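You operate a simulated robot arm through the tools that you are given. There is no shell and no other tool. Be economical: measure what you need, move in short steps, check, and stop when the job is done.

You run a simulated two-armed robot. Do the job below in one go: nothing can be reset, and whatever is moved stays where it is left.

Task
Pick up the yellow-loop can with one hand, pass it to the other hand and put it on the dry again bay of the steel table. Shut the liner drawer. Fetch the three-hole block and set it on the pane with a green edge. The order is free. Set down upright: yellow-loop can.

Only the result counts: the job must be done as asked and must still hold three seconds after the hand-in. Knocking over, shifting, dropping, spilling or breaking anything else fails it.

Robot
Two 6-joint arms with two-finger parallel grippers on one trunk, on a base that drives. Base frame: it is fixed to the floor where the robot stands at the start and does not move with it; the origin is under the middle of the robot, x ahead of it, y to its left, z up. Lengths are in m, angles in rad, forces in N, time in s.
The left shoulder is at the start at [0.06, 0.187, 0.847], the right one opposite. Places, roughly: dry again bay of the steel table [-1.1, 3.5, 0.8]; liner drawer [1.2, -10.1, 0.7]; pane with a green edge [-1.5, -8.75, 0.5]; three-hole block [-2, -10, 1]; yellow-loop can (7x6x17 cm) [0.5, 0, 1.6]. Payload 1.57 kg a hand.
Tool frame (each hand has its own): the origin (TCP) lies between the finger pads and is the grasp point; the fingertips stand 0.03 m ahead of it; z points along the fingers, y is the line along which they close. Largest opening 0.11 m; finger width 0.024, thickness 0.012; the body of the gripper, 0.048 by 0.112 m, starts 0.078 m behind the TCP.
Orientation is that of the tool frame in the base frame, as a unit quaternion [x, y, z, w]. With the fingers straight down and closing along the base's y, the tool's x points along the base's -x, its y along +y and its z along -z.

Tools
- The arms move only by the tool servo_tool. It takes "left_rows", "right_rows" or both (then of equal length, played together; a hand with none holds still); each is a list of rows, each a list of 7 numbers: the finger opening in mm, from 0 to 110, then the shift along the base's x, y, z in mm, then the turn, a rotation vector about the base's x, y, z in rad. In form: [[claw, tx, ty, tz, ax, ay, az], ...]. A call has 1 to 20 rows; each row is the pose to reach, as a shift and turn from the pose commanded when the call began. Each row takes 0.2 s and may step no farther than 0.05 m and 0.15 rad from the row before; otherwise, or with a gripper value out of range, the whole call is refused. Where a pose cannot be reached the arm comes as near as it can. A force on the tool above 40 N (or 10 N above the force at the start of the call, whichever is more), or a blocked arm, ends the call early, and 0.2 s more pass. Each finger travels about 0.153 m/s and halts on what it meets, pressing with about 39 N; the grip force reading is that of the motor and also rises with nothing between the fingers. The clock runs only during rows and for 0.2 s after the last one: add rows that repeat a pose to give the fingers time. It gives the time, the measured TCP pose, the force on the tool (base axes), the opening and the grip force at its end, in the units of the frame above (readings bear some noise), with the torque about the TCP (base axes, N m) and any sound that the robot's microphone picked up.
- Cameras (640 x 400 px; columns grow to the right, rows downward): "scene" is now at [0.0349, 0.0038, 1.4463]; the picture's right is [0.02, -1.00, 0.00], its down [-0.21, -0.00, -0.98] and it looks along [0.98, 0.02, -0.21] (base axes); focal length 214 px, centre (320, 200). "left" rides on the left gripper at [0.07, -0.016, -0.141] in its tool frame; the picture's right is [0.23, 0.97, 0.00], its down [-0.86, 0.20, -0.48] and it looks along [-0.47, 0.11, 0.88] (tool axes); focal length 222 px, centre (320, 200). "right" rides on the right gripper at [0.07, 0.016, -0.141] in its tool frame; the picture's right is [-0.23, 0.97, 0.00], its down [-0.86, -0.20, -0.48] and it looks along [-0.47, -0.11, 0.88] (tool axes); focal length 222 px, centre (320, 200).
- capture(camera): a new picture of that camera. It takes no simulated time.
- raise_lower(by): slides the trunk up (or, below 0, down) by that many m; the arms and the scene camera ride with it, the base frame stays. It gives what a move gives, with no picture.
- steer(legs): drives the robot by 1 to 6 legs, each [ahead, left, turn to the left] in m, m and rad, along the robot's own axes; the way and the turn of a leg run together, so that a leg with both is an arc; at most 1.5 m and 3.142 rad a leg. The arms and the cameras ride along, it lands a little off, and it stops where it bumps. It gives what a move gives.
- pan_tilt(pan, tilt): turns the head with the scene camera to pan (to the left, within 1.501 rad either way) and tilt (down, from -0.506 to 1.204), counted from straight ahead of the robot. It gives what a move gives.
- point_at(camera, pixels): there is no depth. For up to 12 entries [column, row, z] of the newest picture of that camera ("zoom" is the newest enlarged one), the place [x, y] in the base frame at which the ray of that pixel passes the height z, good to about 0.003 m. It takes no simulated time.
- close_up(camera, box): a new picture of the part [left, top, right, bottom] of that camera's present view, enlarged. It takes no simulated time.
- sign_off(): hands the job in; it is judged then, once.

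Work in short steps. Measure before you move; look again where a grasp or a placing could have gone wrong, and mend it. You have 110 turns and 100 pictures in all, those below and enlarged ones among them. Open the grippers and draw the arms clear of the work before you hand the job in, unless the task says otherwise; then end with one line.

The tools are called after "Call:" as name(argument=value, ...) on one line, values as JSON. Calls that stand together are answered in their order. servo_tool: Moves the arms, as the interface text tells. Its arguments: {"type":"object","properties":{"left_rows":{"type":"array","items":{"type":"array","items":{"type":"number"}}},"right_rows":{"type":"array","items":{"type":"array","items":{"type":"number"}}}},"required":[]} The other tools are called the same way: raise_lower (by) slides the trunk up or down; steer (legs) drives the base; pan_tilt (pan, tilt) turns the head that bears the scene camera; capture (camera) takes a picture; point_at (camera, pixels) gives the place at which the rays of pixels pass given heights; close_up (camera, box) takes an enlarged picture of a part of a camera's view; sign_off () hands the job in.

At the start:

```text
clock: 0.0
left_ee_pos: [0.3822, 0.138, 0.9996]
left_orientation: [0.0, 1.0, 0.0, 0.0]
left_force: [0.0, 1.0, 0.0]
left_torque: [0.03, 0.0, 0.0]
left_width: 0.11
left_gripper_force: 0.0
right_ee_pos: [0.3599, -0.1867, 1.0006]
right_orientation: [0.0, 1.0, 0.0, 0.0]
right_force: [-0.1, 0.1, 0.0]
right_torque: [0.02, 0.04, 0.0]
right_width: 0.1101
right_gripper_force: 0.1
trunk travel left (down, up): [-0.475, 0.515]
robot x, y, heading: [0.0021, -0.0006, -0.004]
head pan, tilt: [0.021, 0.206]
```

scene: 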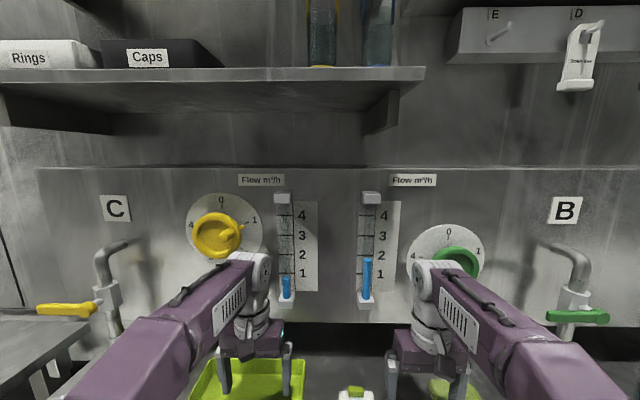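
right: 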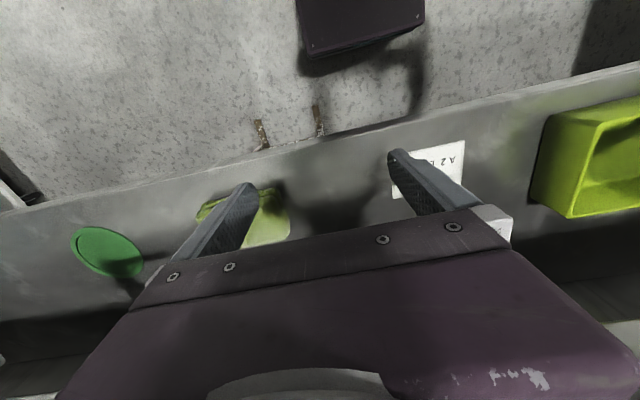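
left: 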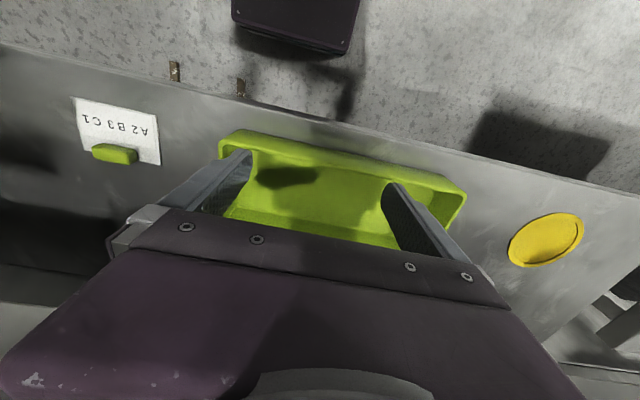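

The scene shows a shelf at rows 70-100, with objects on it around columns 320-380 cut off at the top. I tilt the head up to see the can.

Call:
pan_tilt(pan=0.0, tilt=-0.3)

Call:
capture(camera="scene")

```text
clock: 0.9
left_ee_pos: [0.3824, 0.1384, 0.9999]
left_orientation: [0.0, 1.0, -0.001, 0.0]
left_force: [-0.2, -0.3, 0.7]
left_torque: [0.0, -0.03, 0.0]
left_width: 0.11
left_gripper_force: 0.0
right_ee_pos: [0.3608, -0.1876, 0.9995]
right_orientation: [0.0, 1.0, 0.0, 0.001]
right_force: [-0.7, 0.0, -0.5]
right_torque: [-0.01, 0.01, 0.01]
right_width: 0.1102
right_gripper_force: 0.0
trunk travel left (down, up): [-0.475, 0.515]
robot x, y, heading: [-0.0001, 0.0039, -0.001]
head pan, tilt: [0.0, -0.3]
```

```text
96 pictures are left
```

scene: 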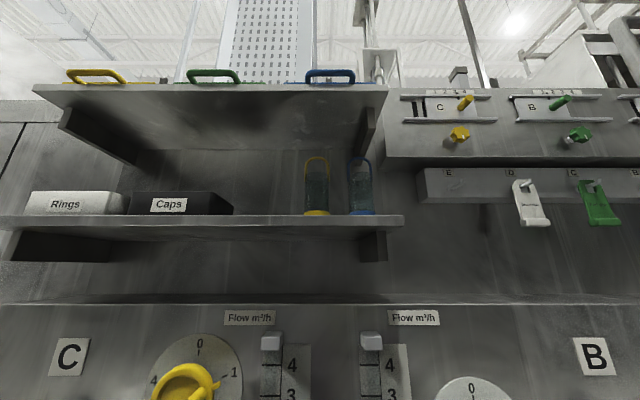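

The yellow-loop can seems to be at (317,185), beside a blue one at (362,185). I zoom in on both.

Call:
close_up(camera="scene", box=[220, 130, 420, 255])

Call:
point_at(camera="scene", pixels=[[317, 215, 1.53], [317, 215, 1.55], [362, 215, 1.53], [317, 157, 1.7], [400, 217, 1.53], [400, 217, 1.5]])

```text
3.20 times, centred on (320, 192) of scene
```

zoom: 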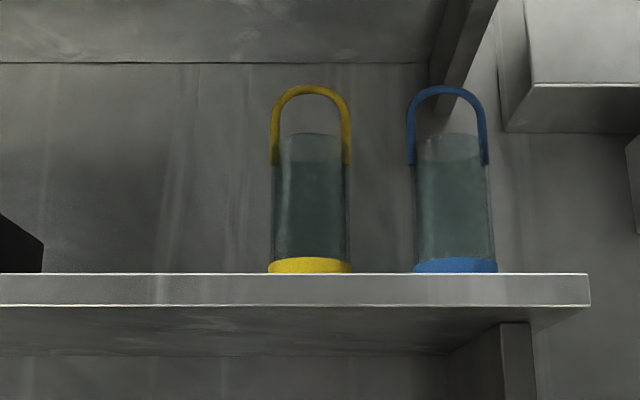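

```text
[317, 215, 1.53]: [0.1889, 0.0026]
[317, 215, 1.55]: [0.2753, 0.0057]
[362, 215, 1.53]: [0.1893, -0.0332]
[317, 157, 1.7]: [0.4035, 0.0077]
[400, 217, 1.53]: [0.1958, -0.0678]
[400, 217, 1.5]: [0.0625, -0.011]
```

Yellow can is on a shelf around z≈1.6, about 5 cm left of the blue one. I back off so that the hands clear the shelf, raise the trunk and look again.

Call:
steer(legs=[[-0.35, 0.1, 0]])

Call:
raise_lower(by=0.45)

Call:
pan_tilt(pan=0.0, tilt=0.3)

Call:
capture(camera="scene")

```text
clock: 3.2
left_ee_pos: [0.0409, 0.2365, 1.0005]
left_orientation: [0.0, 1.0, 0.0, -0.001]
left_force: [0.2, -1.4, 0.1]
left_torque: [0.03, -0.01, -0.03]
left_width: 0.11
left_gripper_force: 0.0
right_ee_pos: [0.0195, -0.0884, 1.0005]
right_orientation: [0.001, 1.0, 0.0, 0.0]
right_force: [0.4, 0.0, 0.1]
right_torque: [0.02, -0.02, -0.01]
right_width: 0.1102
right_gripper_force: 0.0
trunk travel left (down, up): [-0.475, 0.515]
robot x, y, heading: [-0.3405, 0.0996, -0.001]
head pan, tilt: [0.0, -0.3]
```

```text
refused: 0.45 is not a number from -0.4 to 0.4
```

```text
clock: 4.2
left_ee_pos: [0.0417, 0.2352, 0.9997]
left_orientation: [0.001, 1.0, 0.0, 0.0]
left_force: [-1.0, -0.8, -0.5]
left_torque: [0.01, 0.01, 0.0]
left_width: 0.11
left_gripper_force: 0.1
right_ee_pos: [0.0187, -0.0898, 0.9996]
right_orientation: [0.001, 1.0, 0.0, 0.0]
right_force: [-0.4, 0.1, 0.4]
right_torque: [0.0, 0.02, -0.04]
right_width: 0.1098
right_gripper_force: 0.0
trunk travel left (down, up): [-0.475, 0.515]
robot x, y, heading: [-0.3403, 0.0984, -0.001]
head pan, tilt: [0.0, 0.3]
```

```text
94 pictures are left
```

scene: 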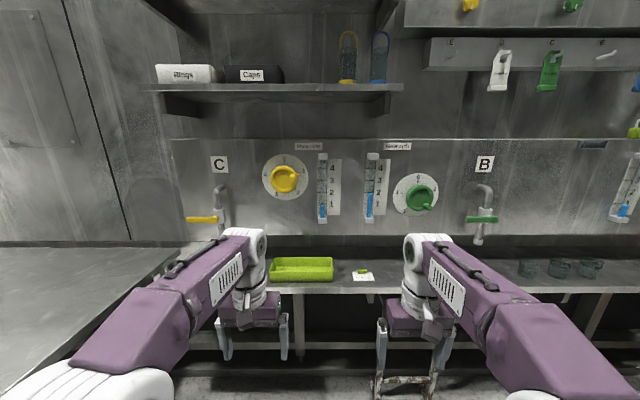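

Trunk lifts at most 0.4 a go. I raise it by 0.4 and look with a small tilt.

Call:
raise_lower(by=0.4)

Call:
capture(camera="scene")

Call:
point_at(camera="scene", pixels=[[320, 200, 1.5], [320, 200, 1.6], [320, 50, 1.5]])

```text
clock: 8.1
left_ee_pos: [0.0404, 0.237, 1.4008]
left_orientation: [0.002, 1.0, 0.0, 0.0]
left_force: [-0.2, 0.5, -0.4]
left_torque: [-0.01, -0.03, 0.0]
left_width: 0.1103
left_gripper_force: 0.1
right_ee_pos: [0.0184, -0.0887, 1.3997]
right_orientation: [0.001, 1.0, 0.0, 0.0]
right_force: [0.4, 0.7, -0.7]
right_torque: [-0.04, 0.0, 0.01]
right_width: 0.1097
right_gripper_force: 0.1
trunk travel left (down, up): [-0.875, 0.115]
robot x, y, heading: [-0.3399, 0.0973, -0.005]
head pan, tilt: [0.0, 0.3]
```

```text
93 pictures are left
```

scene: 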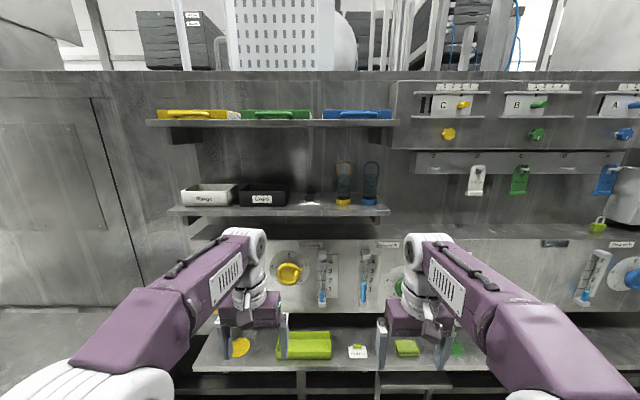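

```text
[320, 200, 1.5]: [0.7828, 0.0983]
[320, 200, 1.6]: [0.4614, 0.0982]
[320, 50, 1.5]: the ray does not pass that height
```

I zoom on the two cans for accurate pixel positions.

Call:
close_up(camera="scene", box=[290, 140, 418, 220])

Call:
close_up(camera="left", box=[0, 0, 640, 400])

```text
5.00 times, centred on (354, 180) of scene
```

zoom: 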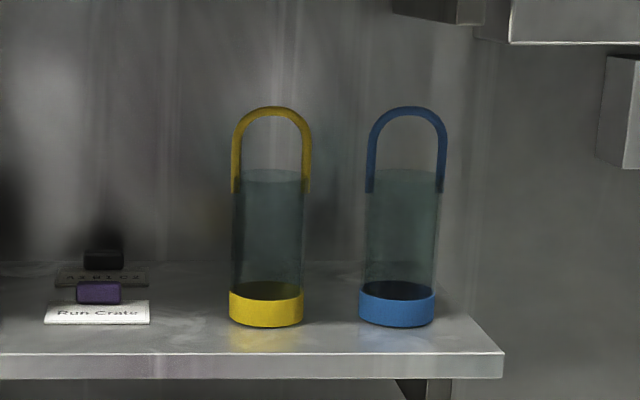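

```text
1.00 times, centred on (320, 200) of left (not enlarged: the box is as wide or as high as the picture)
```

zoom: 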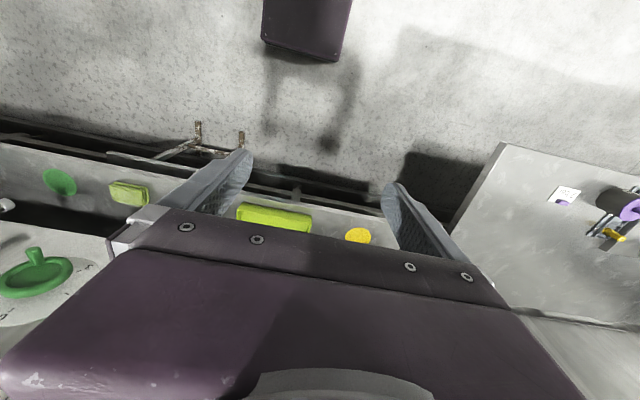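

I compute the ray of the can's base front (343.2,205.4), loop top (344,161.6), and shelf front edge now to triangulate with the earlier view.

Call:
capture(camera="scene")

Call:
point_at(camera="scene", pixels=[[343.2, 205.4, 1.6], [343.2, 205.4, 1.55], [344.3, 161.6, 1.75], [344.3, 161.6, 1.8], [343.2, 210.5, 1.6], [343.2, 210.5, 1.55], [369.2, 205.4, 1.6], [369.2, 205.4, 1.55]])

```text
90 pictures are left
```

scene: 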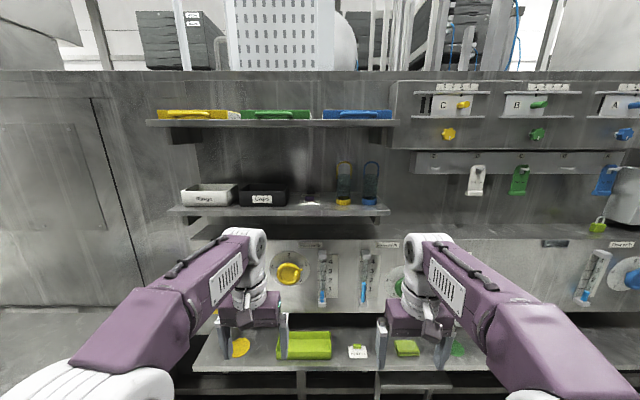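

```text
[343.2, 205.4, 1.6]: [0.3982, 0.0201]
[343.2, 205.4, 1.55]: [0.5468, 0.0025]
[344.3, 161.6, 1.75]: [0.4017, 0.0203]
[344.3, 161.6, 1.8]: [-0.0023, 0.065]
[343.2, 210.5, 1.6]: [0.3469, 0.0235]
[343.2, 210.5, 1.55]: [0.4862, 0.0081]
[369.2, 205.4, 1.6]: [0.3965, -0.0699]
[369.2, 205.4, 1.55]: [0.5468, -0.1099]
```

Triangulation gives: shelf top z≈1.58, front edge x≈0.404; yellow can centre ≈(0.488, 0.009), blue 10 cm to its right. I raise the trunk by 0.1, turn the right hand nearly horizontal (15° down) and draw the left one in.

Call:
raise_lower(by=0.1)

Call:
servo_tool(right_rows=[[80, 9, 7, 14, 0, -0.131, 0], [80, 18, 13, 27, 0, -0.262, 0], [80, 27, 20, 41, 0, -0.393, 0], [80, 36, 26, 54, 0, -0.524, 0], [80, 45, 33, 68, 0, -0.655, 0], [80, 54, 40, 81, 0, -0.785, 0], [80, 63, 46, 95, 0, -0.916, 0], [80, 72, 53, 108, 0, -1.047, 0], [80, 81, 59, 122, 0, -1.178, 0], [80, 90, 66, 135, 0, -1.309, 0], [80, 90, 66, 135, 0, -1.309, 0]], left_rows=[[110, -15, 6, 0, 0, 0, 0], [110, -30, 12, 0, 0, 0, 0], [110, -45, 18, 0, 0, 0, 0], [110, -60, 24, 0, 0, 0, 0], [110, -75, 30, 0, 0, 0, 0], [110, -90, 36, 0, 0, 0, 0], [110, -105, 42, 0, 0, 0, 0], [110, -120, 48, 0, 0, 0, 0], [110, -135, 54, 0, 0, 0, 0], [110, -150, 60, 0, 0, 0, 0], [110, -150, 60, 0, 0, 0, 0]])

Call:
capture(camera="right")

Call:
capture(camera="scene")

```text
clock: 9.4
left_ee_pos: [0.0406, 0.2368, 1.4998]
left_orientation: [0.001, 1.0, 0.0, 0.0]
left_force: [1.1, 0.1, -0.2]
left_torque: [-0.04, 0.0, -0.01]
left_width: 0.11
left_gripper_force: 0.0
right_ee_pos: [0.0191, -0.0886, 1.5006]
right_orientation: [0.002, 1.0, 0.0, 0.0]
right_force: [-0.6, -0.3, -0.1]
right_torque: [-0.03, 0.0, 0.0]
right_width: 0.1099
right_gripper_force: 0.0
trunk travel left (down, up): [-0.975, 0.015]
robot x, y, heading: [-0.3409, 0.0982, -0.001]
head pan, tilt: [0.0, 0.3]
```

```text
clock: 11.8
left_ee_pos: [-0.0825, 0.2955, 1.4995]
left_orientation: [0.0, 1.0, 0.0, -0.002]
left_force: [0.5, 0.5, 0.3]
left_torque: [-0.01, -0.03, 0.02]
left_width: 0.1096
left_gripper_force: 0.1
left hand out of reach, approached as far as the arm can: row 9, 10, 11
right_ee_pos: [0.1339, -0.0118, 1.6294]
right_orientation: [-0.001, 0.793, 0.002, 0.609]
right_force: [0.0, 0.7, -0.2]
right_torque: [0.02, -0.01, -0.02]
right_width: 0.0798
right_gripper_force: 0.0
right hand out of reach, approached as far as the arm can: row 6, 7, 8, 9, 10, 11
trunk travel left (down, up): [-0.975, 0.015]
robot x, y, heading: [-0.3388, 0.0973, -0.003]
head pan, tilt: [0.0, 0.3]
```

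```text
89 pictures are left
```

right: 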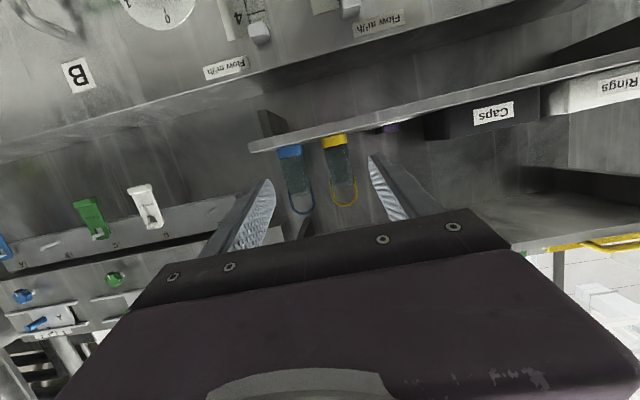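

```text
88 pictures are left
```

scene: 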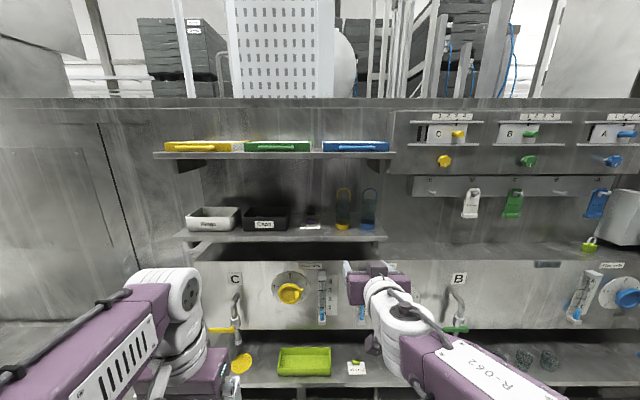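

Right hand is now pitched 15° down at (0.134,-0.012,1.629); the can is 0.354 m ahead and ~2 cm left. I drive most of it and re-measure.

Call:
steer(legs=[[0.26, 0.02, 0]])

Call:
capture(camera="right")

Call:
close_up(camera="scene", box=[240, 140, 440, 265])

```text
clock: 13.7
left_ee_pos: [0.1693, 0.3131, 1.5014]
left_orientation: [0.001, 1.0, 0.0, 0.001]
left_force: [-0.5, -0.5, 0.4]
left_torque: [0.0, -0.05, -0.02]
left_width: 0.1098
left_gripper_force: 0.1
right_ee_pos: [0.3849, 0.0074, 1.6319]
right_orientation: [0.002, 0.792, 0.0, 0.61]
right_force: [-0.4, -0.3, 1.0]
right_torque: [-0.01, 0.01, 0.0]
right_width: 0.0799
right_gripper_force: 0.1
trunk travel left (down, up): [-0.975, 0.015]
robot x, y, heading: [-0.0844, 0.1171, -0.003]
head pan, tilt: [0.0, 0.3]
```

```text
87 pictures are left
```

right: 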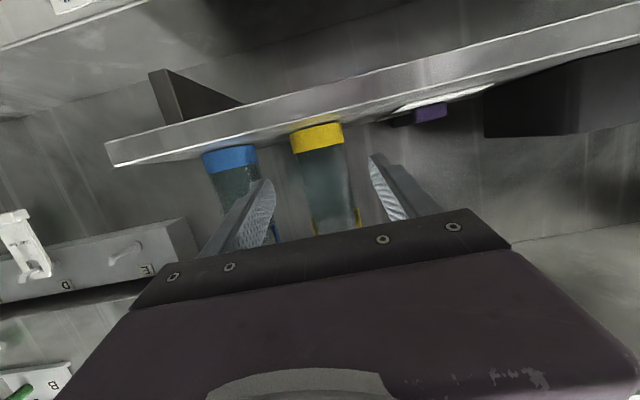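

```text
3.20 times, centred on (340, 202) of scene
```

zoom: 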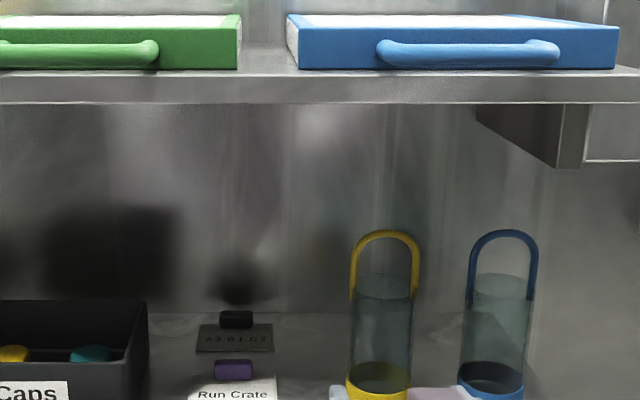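

Base of the can at (317,128) in the hand view; I get its location and re-check the gap.

Call:
point_at(camera="right", pixels=[[291, 134, 1.58], [342, 124, 1.58], [317, 126, 1.58], [328, 200, 1.64], [302, 200, 1.64], [355, 200, 1.64]])

Call:
capture(camera="scene")

Call:
point_at(camera="scene", pixels=[[361, 274, 1.74], [361, 274, 1.75], [361.5, 288, 1.7], [361.5, 259, 1.6]])

```text
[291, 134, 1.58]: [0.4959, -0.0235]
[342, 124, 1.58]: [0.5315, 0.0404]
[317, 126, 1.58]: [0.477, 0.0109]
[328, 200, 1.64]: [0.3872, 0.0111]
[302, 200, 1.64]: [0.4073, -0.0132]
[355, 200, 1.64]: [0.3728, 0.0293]
```

```text
85 pictures are left
```

scene: 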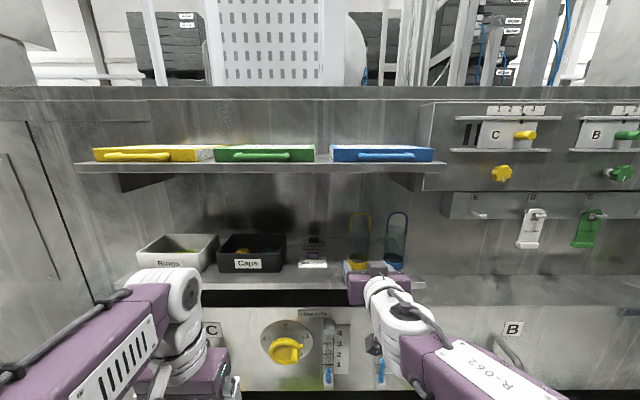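

```text
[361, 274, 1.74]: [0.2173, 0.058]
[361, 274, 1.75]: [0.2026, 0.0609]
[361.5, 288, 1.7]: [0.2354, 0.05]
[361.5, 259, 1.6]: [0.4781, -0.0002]
```

Can centre ≈(0.489, 0.009), hand at (0.385, 0.007, 1.632): aligned. I advance 0.10 m straight and then close.

Call:
servo_tool(right_rows=[[80, 20, 0, 0, 0, 0, 0], [80, 40, 1, 0, 0, 0, 0], [80, 60, 1, 0, 0, 0, 0], [80, 80, 2, 0, 0, 0, 0], [80, 100, 2, 0, 0, 0, 0], [80, 100, 2, 0, 0, 0, 0]])

Call:
capture(camera="right")

```text
clock: 15.1
left_ee_pos: [0.1737, 0.3133, 1.5006]
left_orientation: [0.001, 1.0, 0.0, 0.0]
left_force: [-0.6, 0.1, 0.0]
left_torque: [0.02, -0.01, -0.03]
left_width: 0.1102
left_gripper_force: 0.1
right_ee_pos: [0.4916, 0.0094, 1.6309]
right_orientation: [0.001, 0.794, 0.001, 0.609]
right_force: [-0.4, 0.4, -0.3]
right_torque: [0.01, 0.0, 0.02]
right_width: 0.0803
right_gripper_force: 0.1
trunk travel left (down, up): [-0.975, 0.015]
robot x, y, heading: [-0.0831, 0.1203, -0.005]
head pan, tilt: [0.0, 0.3]
```

```text
84 pictures are left
```

right: 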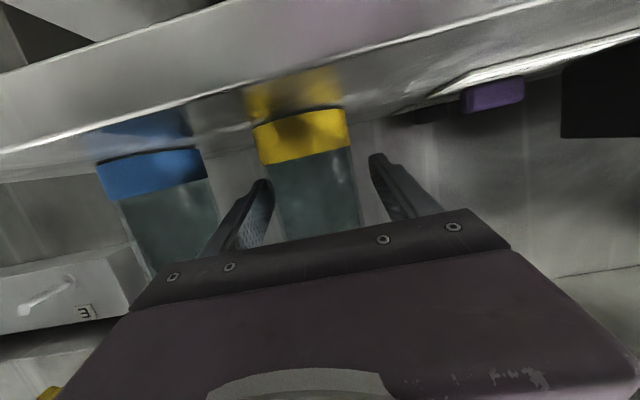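

The can sits between the fingers, nearer to the finger at (265,190). I shift 5 mm to -y and close.

Call:
servo_tool(right_rows=[[80, 0, -5, 0, 0, 0, 0], [70, 0, -5, 0, 0, 0, 0], [50, 0, -5, 0, 0, 0, 0], [40, 0, -5, 0, 0, 0, 0], [40, 0, -5, 0, 0, 0, 0], [40, 0, -5, 0, 0, 0, 0]])

Call:
capture(camera="right")

```text
clock: 16.4
left_ee_pos: [0.1737, 0.3141, 1.4999]
left_orientation: [0.001, 1.0, 0.0, -0.001]
left_force: [0.0, 0.0, 0.7]
left_torque: [0.0, 0.02, -0.02]
left_width: 0.11
left_gripper_force: 0.1
right_ee_pos: [0.491, 0.0023, 1.6307]
right_orientation: [0.001, 0.793, 0.001, 0.609]
right_force: [-0.3, -0.4, 2.6]
right_torque: [-0.19, -0.01, -0.02]
right_width: 0.0544
right_gripper_force: 39.2
trunk travel left (down, up): [-0.975, 0.015]
robot x, y, heading: [-0.0839, 0.1192, 0.0]
head pan, tilt: [0.0, 0.3]
```

```text
83 pictures are left
```

right: 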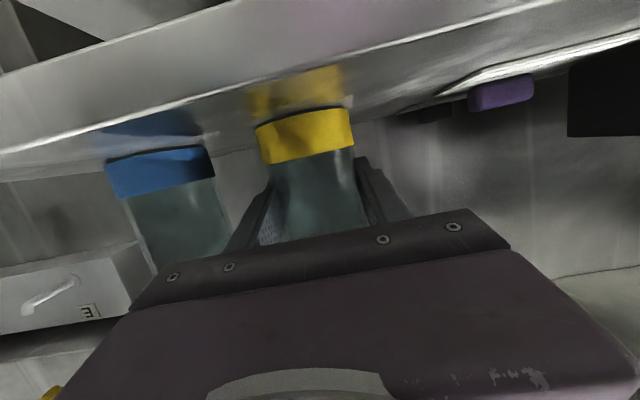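

Gripped at 54 mm width. I lift 25 mm and pull back 60 mm, then drive back.

Call:
servo_tool(right_rows=[[40, 0, 0, 8, 0, 0, 0], [40, 0, 0, 16, 0, 0, 0], [40, 0, 0, 25, 0, 0, 0], [40, 0, 0, 25, 0, 0, 0]])

Call:
capture(camera="right")

```text
clock: 17.4
left_ee_pos: [0.1743, 0.3146, 1.4997]
left_orientation: [0.001, 1.0, 0.0, -0.001]
left_force: [0.5, -0.9, 0.1]
left_torque: [0.03, -0.03, 0.0]
left_width: 0.1103
left_gripper_force: 0.1
right_ee_pos: [0.4922, 0.0028, 1.6547]
right_orientation: [0.0, 0.793, 0.001, 0.609]
right_force: [-0.4, 1.0, -1.3]
right_torque: [-0.08, 0.0, -0.01]
right_width: 0.0545
right_gripper_force: 39.0
trunk travel left (down, up): [-0.975, 0.015]
robot x, y, heading: [-0.0759, 0.1196, -0.0]
head pan, tilt: [0.0, 0.3]
```

```text
82 pictures are left
```

right: 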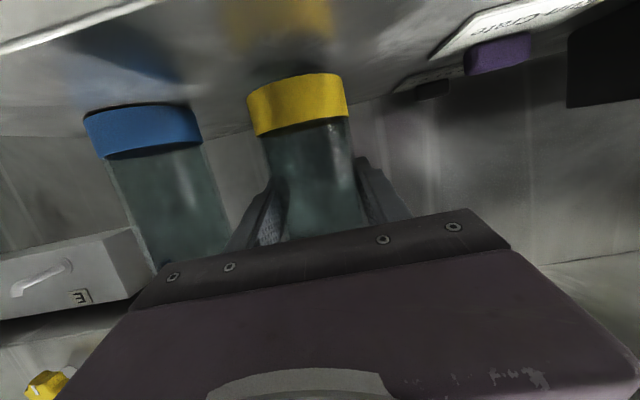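

Can lifted cleanly. I drive straight back 0.45 m and lower the trunk 0.3, then look.

Call:
steer(legs=[[-0.42, 0, 0]])

Call:
raise_lower(by=-0.4)

Call:
capture(camera="scene")

```text
clock: 20.0
left_ee_pos: [-0.2441, 0.3135, 1.4995]
left_orientation: [0.002, 1.0, 0.0, -0.002]
left_force: [0.3, 0.2, -0.5]
left_torque: [-0.01, 0.01, 0.01]
left_width: 0.1099
left_gripper_force: 0.1
right_ee_pos: [0.0739, 0.0048, 1.6539]
right_orientation: [0.002, 0.795, 0.0, 0.606]
right_force: [1.1, 0.7, -1.1]
right_torque: [0.0, -0.04, 0.0]
right_width: 0.0545
right_gripper_force: 38.8
trunk travel left (down, up): [-0.975, 0.015]
robot x, y, heading: [-0.5076, 0.118, -0.005]
head pan, tilt: [0.0, 0.3]
```

```text
clock: 23.9
left_ee_pos: [-0.2479, 0.3141, 1.1001]
left_orientation: [0.002, 1.0, 0.0, 0.0]
left_force: [-0.3, -0.6, -0.1]
left_torque: [0.0, -0.01, -0.01]
left_width: 0.1103
left_gripper_force: 0.1
right_ee_pos: [0.0677, 0.005, 1.2548]
right_orientation: [0.002, 0.793, 0.0, 0.609]
right_force: [-0.4, -0.7, 0.0]
right_torque: [-0.06, 0.0, 0.02]
right_width: 0.0546
right_gripper_force: 39.2
trunk travel left (down, up): [-0.575, 0.415]
robot x, y, heading: [-0.5043, 0.1193, -0.006]
head pan, tilt: [0.0, 0.3]
```

```text
81 pictures are left
```

scene: 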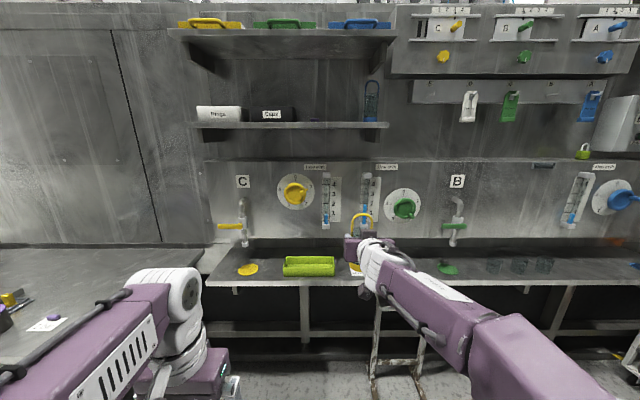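

The can is held upright in front. I bring the right hand down and to the middle: to about (−0.01, 0.085, 1.055).

Call:
servo_tool(right_rows=[[40, -10, 10, -25, 0, 0, 0], [40, -20, 20, -50, 0, 0, 0], [40, -30, 30, -75, 0, 0, 0], [40, -40, 40, -100, 0, 0, 0], [40, -50, 50, -125, 0, 0, 0], [40, -60, 60, -150, 0, 0, 0], [40, -70, 70, -175, 0, 0, 0], [40, -80, 80, -200, 0, 0, 0], [40, -80, 80, -200, 0, 0, 0]])

Call:
pan_tilt(pan=0.0, tilt=0.7)

Call:
capture(camera="scene")

```text
clock: 25.9
left_ee_pos: [-0.2485, 0.3141, 1.1018]
left_orientation: [0.002, 1.0, -0.001, 0.0]
left_force: [-0.2, -0.2, 0.8]
left_torque: [0.04, 0.02, 0.02]
left_width: 0.1102
left_gripper_force: 0.1
right_ee_pos: [-0.0126, 0.0833, 1.055]
right_orientation: [0.001, 0.793, 0.001, 0.609]
right_force: [-0.3, -1.6, -1.3]
right_torque: [0.02, -0.01, 0.03]
right_width: 0.0547
right_gripper_force: 38.8
trunk travel left (down, up): [-0.575, 0.415]
robot x, y, heading: [-0.5051, 0.1187, -0.003]
head pan, tilt: [0.0, 0.3]
```

```text
clock: 26.7
left_ee_pos: [-0.2482, 0.314, 1.1003]
left_orientation: [0.001, 1.0, 0.0, -0.001]
left_force: [-0.4, -0.3, 1.0]
left_torque: [-0.01, 0.03, 0.02]
left_width: 0.11
left_gripper_force: 0.0
right_ee_pos: [-0.0122, 0.0822, 1.0545]
right_orientation: [0.002, 0.793, 0.0, 0.609]
right_force: [0.9, 0.3, -1.0]
right_torque: [0.0, -0.06, 0.03]
right_width: 0.0548
right_gripper_force: 39.1
trunk travel left (down, up): [-0.575, 0.415]
robot x, y, heading: [-0.5055, 0.121, -0.004]
head pan, tilt: [0.0, 0.7]
```

```text
80 pictures are left
```

scene: 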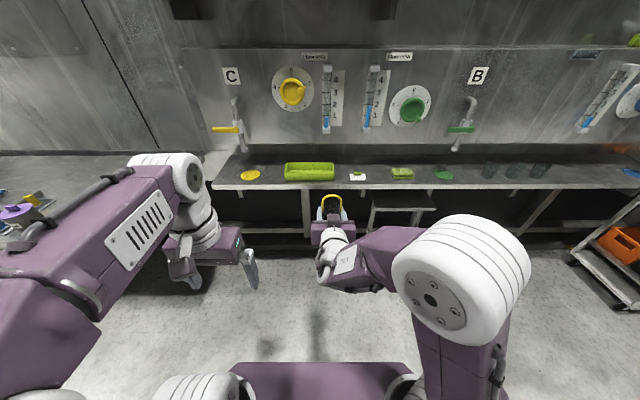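

Can axis at (-0.012,0.082). I lower the right hand 100 mm more while turning the left hand -90° (closing along x) to a waiting place at (-0.012, 0.22, 1.16).

Call:
servo_tool(right_rows=[[40, 0, 0, -8, 0, 0, 0], [40, 0, 0, -16, 0, 0, 0], [40, 0, 0, -25, 0, 0, 0], [40, 0, 0, -33, 0, 0, 0], [40, 0, 0, -41, 0, 0, 0], [40, 0, 0, -50, 0, 0, 0], [40, 0, 0, -58, 0, 0, 0], [40, 0, 0, -66, 0, 0, 0], [40, 0, 0, -75, 0, 0, 0], [40, 0, 0, -83, 0, 0, 0], [40, 0, 0, -92, 0, 0, 0], [40, 0, 0, -100, 0, 0, 0], [40, 0, 0, -100, 0, 0, 0]], left_rows=[[110, 20, -8, 5, 0, 0, -0.131], [110, 39, -16, 10, 0, 0, -0.262], [100, 59, -24, 15, 0, 0, -0.393], [100, 79, -31, 20, 0, 0, -0.524], [90, 98, -39, 25, 0, 0, -0.654], [85, 118, -47, 30, 0, 0, -0.785], [85, 138, -55, 35, 0, 0, -0.916], [85, 157, -63, 40, 0, 0, -1.047], [85, 177, -71, 45, 0, 0, -1.178], [85, 197, -78, 50, 0, 0, -1.309], [85, 216, -86, 55, 0, 0, -1.44], [85, 236, -94, 60, 0, 0, -1.571], [85, 236, -94, 60, 0, 0, -1.571]])

Call:
capture(camera="scene")

Call:
capture(camera="left")

```text
clock: 29.5
left_ee_pos: [-0.0314, 0.2234, 1.1407]
left_orientation: [0.709, 0.705, 0.002, 0.0]
left_force: [0.2, -0.7, 1.3]
left_torque: [0.02, -0.02, 0.0]
left_width: 0.0851
left_gripper_force: 0.1
left hand out of reach, approached as far as the arm can: row 11, 12, 13
right_ee_pos: [-0.0053, 0.0919, 0.9647]
right_orientation: [0.002, 0.795, -0.003, 0.607]
right_force: [-0.1, 0.4, -1.1]
right_torque: [0.01, -0.02, 0.03]
right_width: 0.0546
right_gripper_force: 38.5
right hand out of reach, approached as far as the arm can: row 11, 12, 13
trunk travel left (down, up): [-0.575, 0.415]
robot x, y, heading: [-0.507, 0.1172, 0.0]
head pan, tilt: [0.0, 0.7]
```

```text
79 pictures are left
```

scene: 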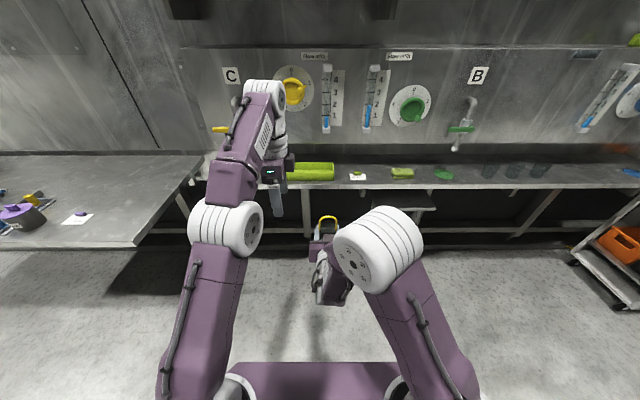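

```text
78 pictures are left
```

left: 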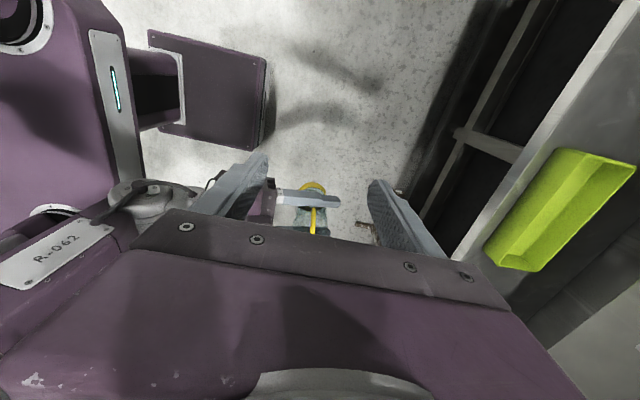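

Both arms work here; the can (loop top ~1.08) is at y 0.092 and the left hand at y 0.223. I shift the right hand 70 mm to the left, so the left can reach it well.

Call:
servo_tool(right_rows=[[40, 0, 18, 0, 0, 0, 0], [40, 0, 35, 0, 0, 0, 0], [40, 0, 52, 0, 0, 0, 0], [40, 0, 70, 0, 0, 0, 0], [40, 0, 70, 0, 0, 0, 0]])

Call:
capture(camera="left")

Call:
close_up(camera="scene", box=[200, 130, 400, 255])

```text
clock: 30.7
left_ee_pos: [-0.0327, 0.2236, 1.1405]
left_orientation: [0.708, 0.706, 0.002, -0.001]
left_force: [0.4, 0.5, -0.2]
left_torque: [-0.01, 0.02, 0.0]
left_width: 0.0849
left_gripper_force: 0.1
right_ee_pos: [-0.0055, 0.1623, 0.9656]
right_orientation: [0.002, 0.793, 0.0, 0.609]
right_force: [0.4, 0.5, -1.2]
right_torque: [0.0, 0.02, -0.01]
right_width: 0.0546
right_gripper_force: 38.7
trunk travel left (down, up): [-0.575, 0.415]
robot x, y, heading: [-0.5059, 0.1192, -0.001]
head pan, tilt: [0.0, 0.7]
```

```text
77 pictures are left
```

left: 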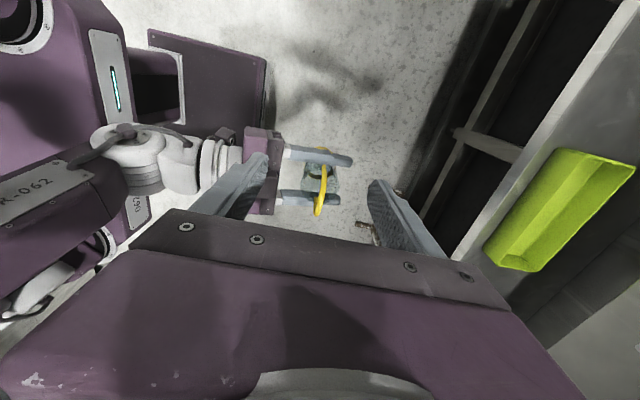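

```text
3.20 times, centred on (300, 192) of scene
```

zoom: 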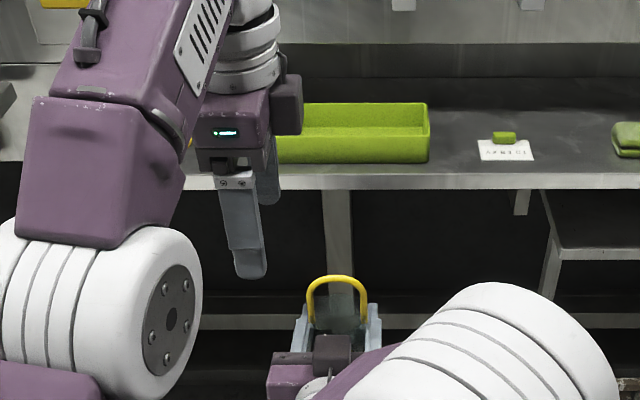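

The left view shows the loop spanning (325,165)–(318,213). I check its location at the expected height 1.08.

Call:
point_at(camera="left", pixels=[[323, 178, 1.08], [323, 178, 1.07], [322, 189, 1.08], [318, 213, 1.05], [326, 166, 1.05]])

Call:
close_up(camera="left", box=[240, 120, 400, 220])

```text
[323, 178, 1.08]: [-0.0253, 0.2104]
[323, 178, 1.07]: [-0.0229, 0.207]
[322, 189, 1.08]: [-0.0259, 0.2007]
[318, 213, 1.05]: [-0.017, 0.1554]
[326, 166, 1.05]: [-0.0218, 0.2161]
```

```text
4.00 times, centred on (320, 170) of left
```

zoom: 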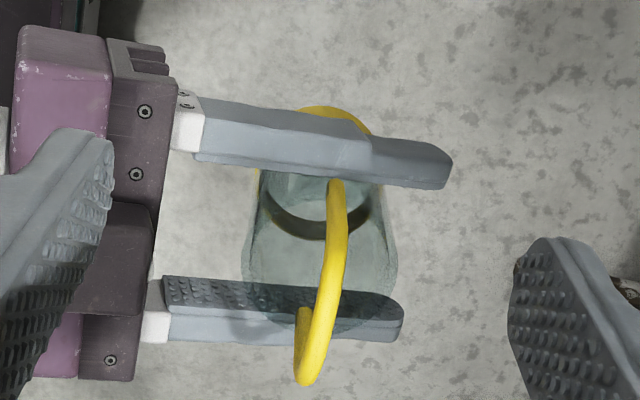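

To check the left camera's measurement, I locate the right fingertips (352,162) and (340,198), whose place I know.

Call:
point_at(camera="zoom", pixels=[[450, 155, 0.965], [445, 188, 0.965], [400, 305, 0.965], [395, 340, 0.965], [310, 240, 0.93], [305, 385, 1.06], [330, 180, 1.03], [320, 270, 1.07]])

```text
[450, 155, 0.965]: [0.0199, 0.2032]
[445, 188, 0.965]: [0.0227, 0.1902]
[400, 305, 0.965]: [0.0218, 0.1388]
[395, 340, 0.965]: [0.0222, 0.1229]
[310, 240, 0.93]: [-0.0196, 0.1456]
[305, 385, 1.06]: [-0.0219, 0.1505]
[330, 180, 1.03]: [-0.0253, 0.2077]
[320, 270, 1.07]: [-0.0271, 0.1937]
```

The fingers measure true (y 0.163), but the can axis seems at x≈-0.02. I get the loop-top height from the scene camera: pixel (305.3,216.4).

Call:
point_at(camera="scene", pixels=[[305.3, 216.4, 1.04], [305.3, 216.4, 1.06], [305.3, 216.4, 1.08], [298, 232, 1.0], [298, 232, 1.03]])

```text
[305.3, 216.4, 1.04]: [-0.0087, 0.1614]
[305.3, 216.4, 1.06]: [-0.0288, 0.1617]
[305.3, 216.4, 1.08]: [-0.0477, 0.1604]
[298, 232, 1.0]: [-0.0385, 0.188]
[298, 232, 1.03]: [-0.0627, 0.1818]
```

The loop top is at z≈1.052, ~2.5 cm lower than expected: the can may have slipped in the fingers. I look with the right camera.

Call:
capture(camera="right")

```text
74 pictures are left
```

right: 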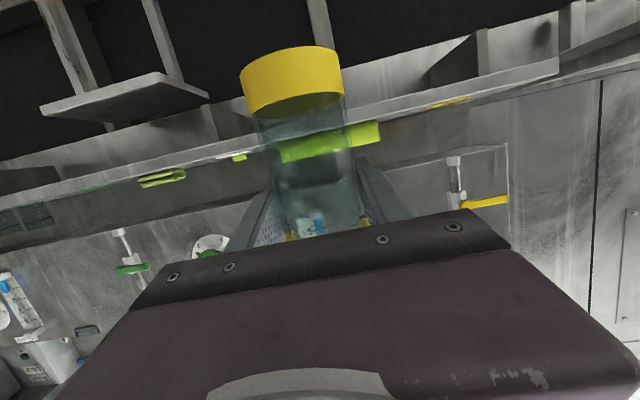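

The base ring moved from row 138 to 80 in this view: the can has slid in the grip, and its loop legs are now near the fingers. I bring the left hand over the loop at once and check whether it still slides.

Call:
servo_tool(left_rows=[[85, 4, -20, -6, 0, 0, 0], [85, 8, -40, -12, 0, 0, 0], [85, 12, -62, -20, 0, 0, 0], [85, 12, -62, -20, 0, 0, 0]])

Call:
capture(camera="right")

Call:
capture(camera="left")

```text
clock: 31.7
left_ee_pos: [-0.0282, 0.1653, 1.1172]
left_orientation: [0.708, 0.706, 0.0, -0.001]
left_force: [0.4, 0.1, -0.5]
left_torque: [-0.01, 0.01, 0.02]
left_width: 0.0847
left_gripper_force: 0.1
left hand out of reach, approached as far as the arm can: row 2, 3, 4
right_ee_pos: [-0.0055, 0.1628, 0.9658]
right_orientation: [0.001, 0.793, 0.0, 0.609]
right_force: [-0.8, 0.3, -0.4]
right_torque: [0.01, 0.0, 0.01]
right_width: 0.0545
right_gripper_force: 39.0
trunk travel left (down, up): [-0.575, 0.415]
robot x, y, heading: [-0.51, 0.1184, -0.003]
head pan, tilt: [0.0, 0.7]
```

```text
73 pictures are left
```

right: 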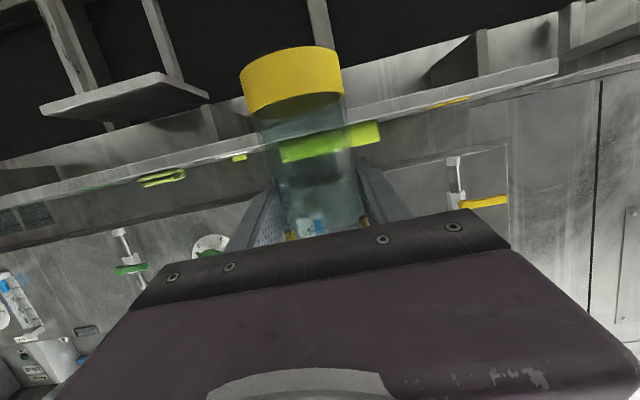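

```text
72 pictures are left
```

left: 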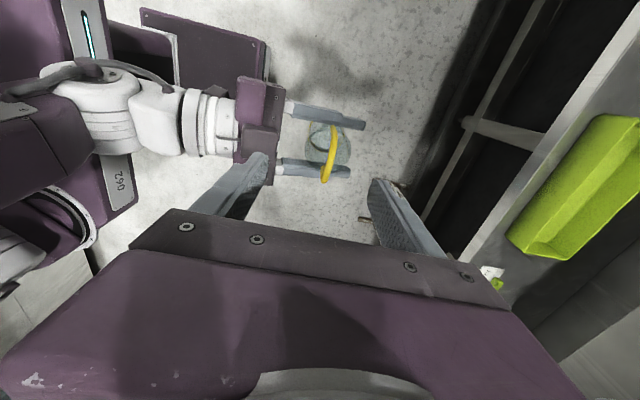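

No further sliding. The loop is ~9 mm to +x of the left TCP, so I narrow to 72 mm, shift +10 mm in x and go down 60 mm, then check.

Call:
servo_tool(left_rows=[[72, 5, -2, -10, 0, 0, 0], [72, 10, -3, -20, 0, 0, 0], [72, 10, -3, -40, 0, 0, 0], [72, 10, -3, -60, 0, 0, 0], [72, 10, -3, -60, 0, 0, 0]])

Call:
capture(camera="left")

Call:
close_up(camera="scene", box=[220, 130, 420, 255])

```text
clock: 32.9
left_ee_pos: [-0.0177, 0.1621, 1.0565]
left_orientation: [0.709, 0.706, 0.0, 0.0]
left_force: [-0.6, 0.3, -0.2]
left_torque: [-0.03, -0.02, -0.02]
left_width: 0.0723
left_gripper_force: 0.1
right_ee_pos: [-0.0056, 0.1623, 0.9663]
right_orientation: [0.001, 0.793, 0.001, 0.609]
right_force: [-0.2, -0.6, 0.0]
right_torque: [0.0, -0.01, -0.03]
right_width: 0.0545
right_gripper_force: 39.4
trunk travel left (down, up): [-0.575, 0.415]
robot x, y, heading: [-0.5044, 0.1178, -0.005]
head pan, tilt: [0.0, 0.7]
```

```text
71 pictures are left
```

left: 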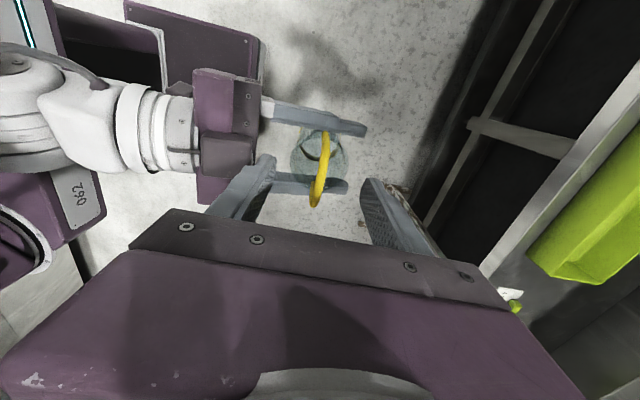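

```text
3.20 times, centred on (320, 192) of scene
```

zoom: 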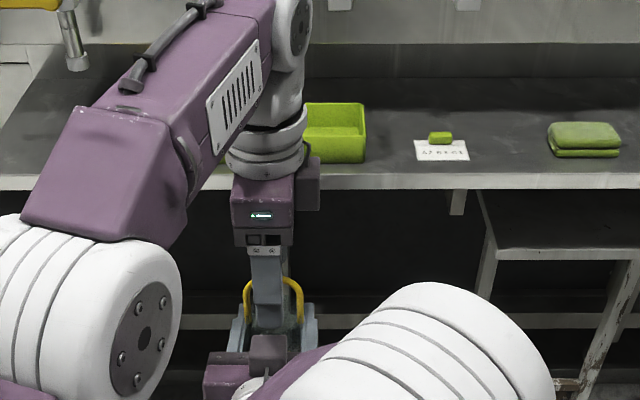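

The loop lies centred between the left fingers (mid column ~318). I descend 66 mm to z≈0.99.

Call:
servo_tool(left_rows=[[72, 0, 0, -15, 0, 0, 0], [72, 0, 0, -30, 0, 0, 0], [72, 0, 0, -45, 0, 0, 0], [72, 0, 0, -56, 0, 0, 0], [72, 0, 0, -66, 0, 0, 0], [72, 0, 0, -66, 0, 0, 0]])

Call:
capture(camera="left")

Call:
close_up(camera="scene", box=[220, 130, 420, 255])

```text
clock: 34.3
left_ee_pos: [-0.0183, 0.1623, 0.9891]
left_orientation: [0.708, 0.706, 0.0, -0.001]
left_force: [0.0, 0.6, -0.6]
left_torque: [0.02, 0.02, -0.01]
left_width: 0.0721
left_gripper_force: 0.0
right_ee_pos: [-0.0045, 0.162, 0.9648]
right_orientation: [0.001, 0.794, 0.001, 0.608]
right_force: [-0.8, -0.1, 0.0]
right_torque: [0.02, -0.01, 0.01]
right_width: 0.0545
right_gripper_force: 38.4
trunk travel left (down, up): [-0.575, 0.415]
robot x, y, heading: [-0.5041, 0.1184, -0.003]
head pan, tilt: [0.0, 0.7]
```

```text
69 pictures are left
```

left: 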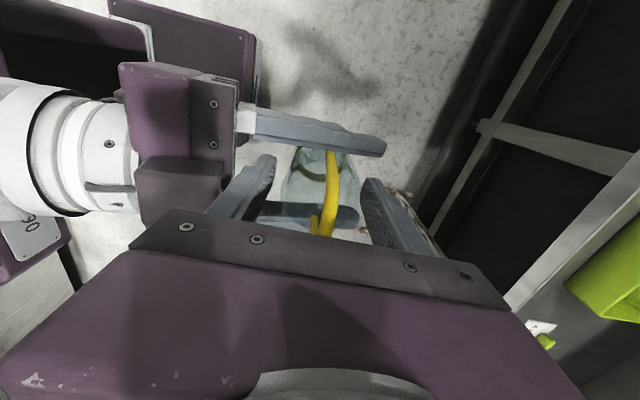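

```text
3.20 times, centred on (320, 192) of scene
```

zoom: 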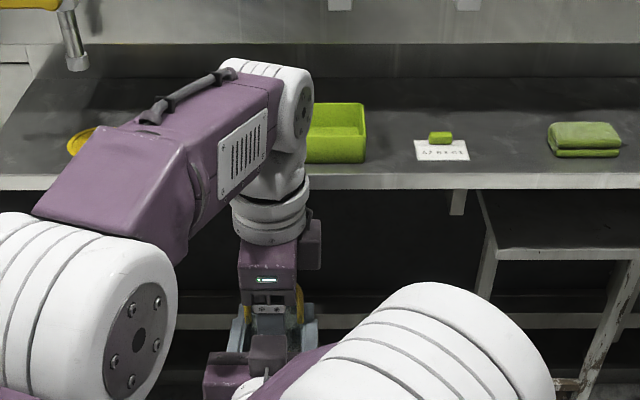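

The left fingers straddle the body. I close the left hand while the right still holds.

Call:
servo_tool(left_rows=[[60, 0, 0, 0, 0, 0, 0], [45, 0, 0, 0, 0, 0, 0], [40, 0, 0, 0, 0, 0, 0], [40, 0, 0, 0, 0, 0, 0], [40, 0, 0, 0, 0, 0, 0]])

Call:
capture(camera="left")

```text
clock: 35.5
left_ee_pos: [-0.0181, 0.1609, 0.9895]
left_orientation: [0.709, 0.705, 0.001, 0.0]
left_force: [15.3, 0.5, -3.3]
left_torque: [0.2, -0.04, 0.13]
left_width: 0.0553
left_gripper_force: 38.0
right_ee_pos: [-0.006, 0.1621, 0.9663]
right_orientation: [0.001, 0.793, 0.001, 0.609]
right_force: [-14.4, 0.0, 3.6]
right_torque: [-0.21, -0.27, -0.16]
right_width: 0.0544
right_gripper_force: 39.0
trunk travel left (down, up): [-0.575, 0.415]
robot x, y, heading: [-0.5083, 0.1198, -0.01]
head pan, tilt: [0.0, 0.7]
```

```text
67 pictures are left
```

left: 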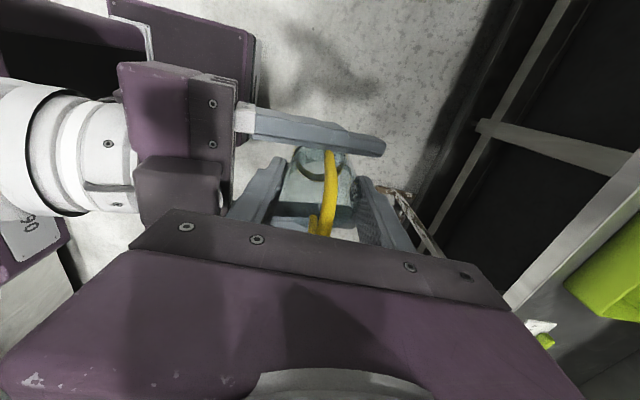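

The left hand holds at 55 mm, with 15 N side force from a small offset. I relax it by moving the left hand +4 mm in x.

Call:
servo_tool(left_rows=[[40, 2, 0, 0, 0, 0, 0], [40, 4, 0, 0, 0, 0, 0], [40, 4, 0, 0, 0, 0, 0]])

```text
clock: 36.3
left_ee_pos: [-0.016, 0.1617, 0.9895]
left_orientation: [0.708, 0.706, -0.001, -0.004]
left_force: [-29.0, 0.0, 11.2]
left_torque: [-0.44, 0.63, -0.05]
left_width: 0.0551
left_gripper_force: 39.2
right_ee_pos: [-0.005, 0.1621, 0.9653]
right_orientation: [0.003, 0.793, -0.001, 0.609]
right_force: [29.2, 0.0, -11.4]
right_torque: [0.4, -0.05, 0.05]
right_width: 0.0548
right_gripper_force: 39.3
trunk travel left (down, up): [-0.575, 0.415]
robot x, y, heading: [-0.5065, 0.121, -0.004]
head pan, tilt: [0.0, 0.7]
```

Overshot: the force flipped to -29 N, so about 11 N per mm. I step back about 2.7 mm.

Call:
servo_tool(left_rows=[[40, -1.5, 0, 0, 0, 0, 0], [40, -2.7, 0, 0.5, 0, 0, 0], [40, -2.7, 0, 0.5, 0, 0, 0]])

```text
clock: 37.1
left_ee_pos: [-0.0159, 0.1616, 0.9893]
left_orientation: [0.708, 0.706, 0.002, -0.001]
left_force: [-11.0, 0.6, -3.7]
left_torque: [0.24, 0.62, 0.02]
left_width: 0.0552
left_gripper_force: 38.9
right_ee_pos: [-0.0051, 0.163, 0.9657]
right_orientation: [0.002, 0.792, 0.0, 0.61]
right_force: [10.8, -1.0, 4.7]
right_torque: [-0.17, -0.32, -0.03]
right_width: 0.0546
right_gripper_force: 38.9
trunk travel left (down, up): [-0.575, 0.415]
robot x, y, heading: [-0.5036, 0.1187, -0.003]
head pan, tilt: [0.0, 0.7]
```

Forces are small enough. I open the right hand and see whether the left holds the can.

Call:
servo_tool(right_rows=[[60, 0, 0, 0, 0, 0, 0], [80, 0, 0, 0, 0, 0, 0], [90, 0, 0, 0, 0, 0, 0], [90, 0, 0, 0, 0, 0, 0]])

Call:
capture(camera="left")

Call:
capture(camera="right")

```text
clock: 38.1
left_ee_pos: [-0.0171, 0.1606, 0.991]
left_orientation: [0.708, 0.706, 0.001, 0.0]
left_force: [-0.2, 0.2, 0.9]
left_torque: [-0.01, 0.0, -0.04]
left_width: 0.0549
left_gripper_force: 39.4
right_ee_pos: [-0.006, 0.1636, 0.9654]
right_orientation: [0.001, 0.793, 0.0, 0.609]
right_force: [0.3, 0.1, 0.0]
right_torque: [0.02, 0.0, -0.03]
right_width: 0.0901
right_gripper_force: 0.1
trunk travel left (down, up): [-0.575, 0.415]
robot x, y, heading: [-0.5032, 0.1164, -0.004]
head pan, tilt: [0.0, 0.7]
```

```text
66 pictures are left
```

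left: 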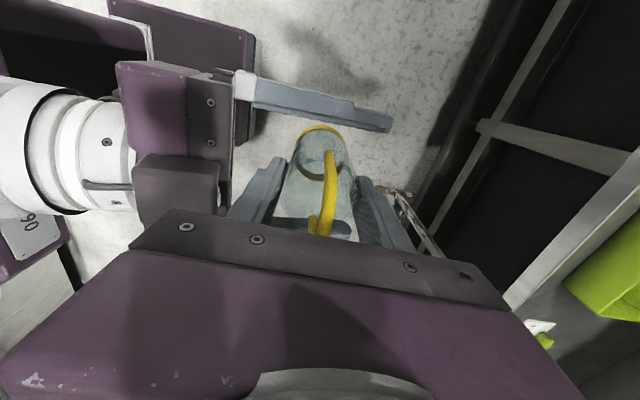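

```text
65 pictures are left
```

right: 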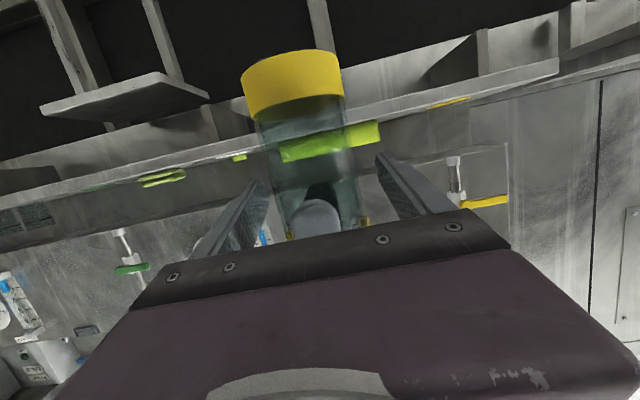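

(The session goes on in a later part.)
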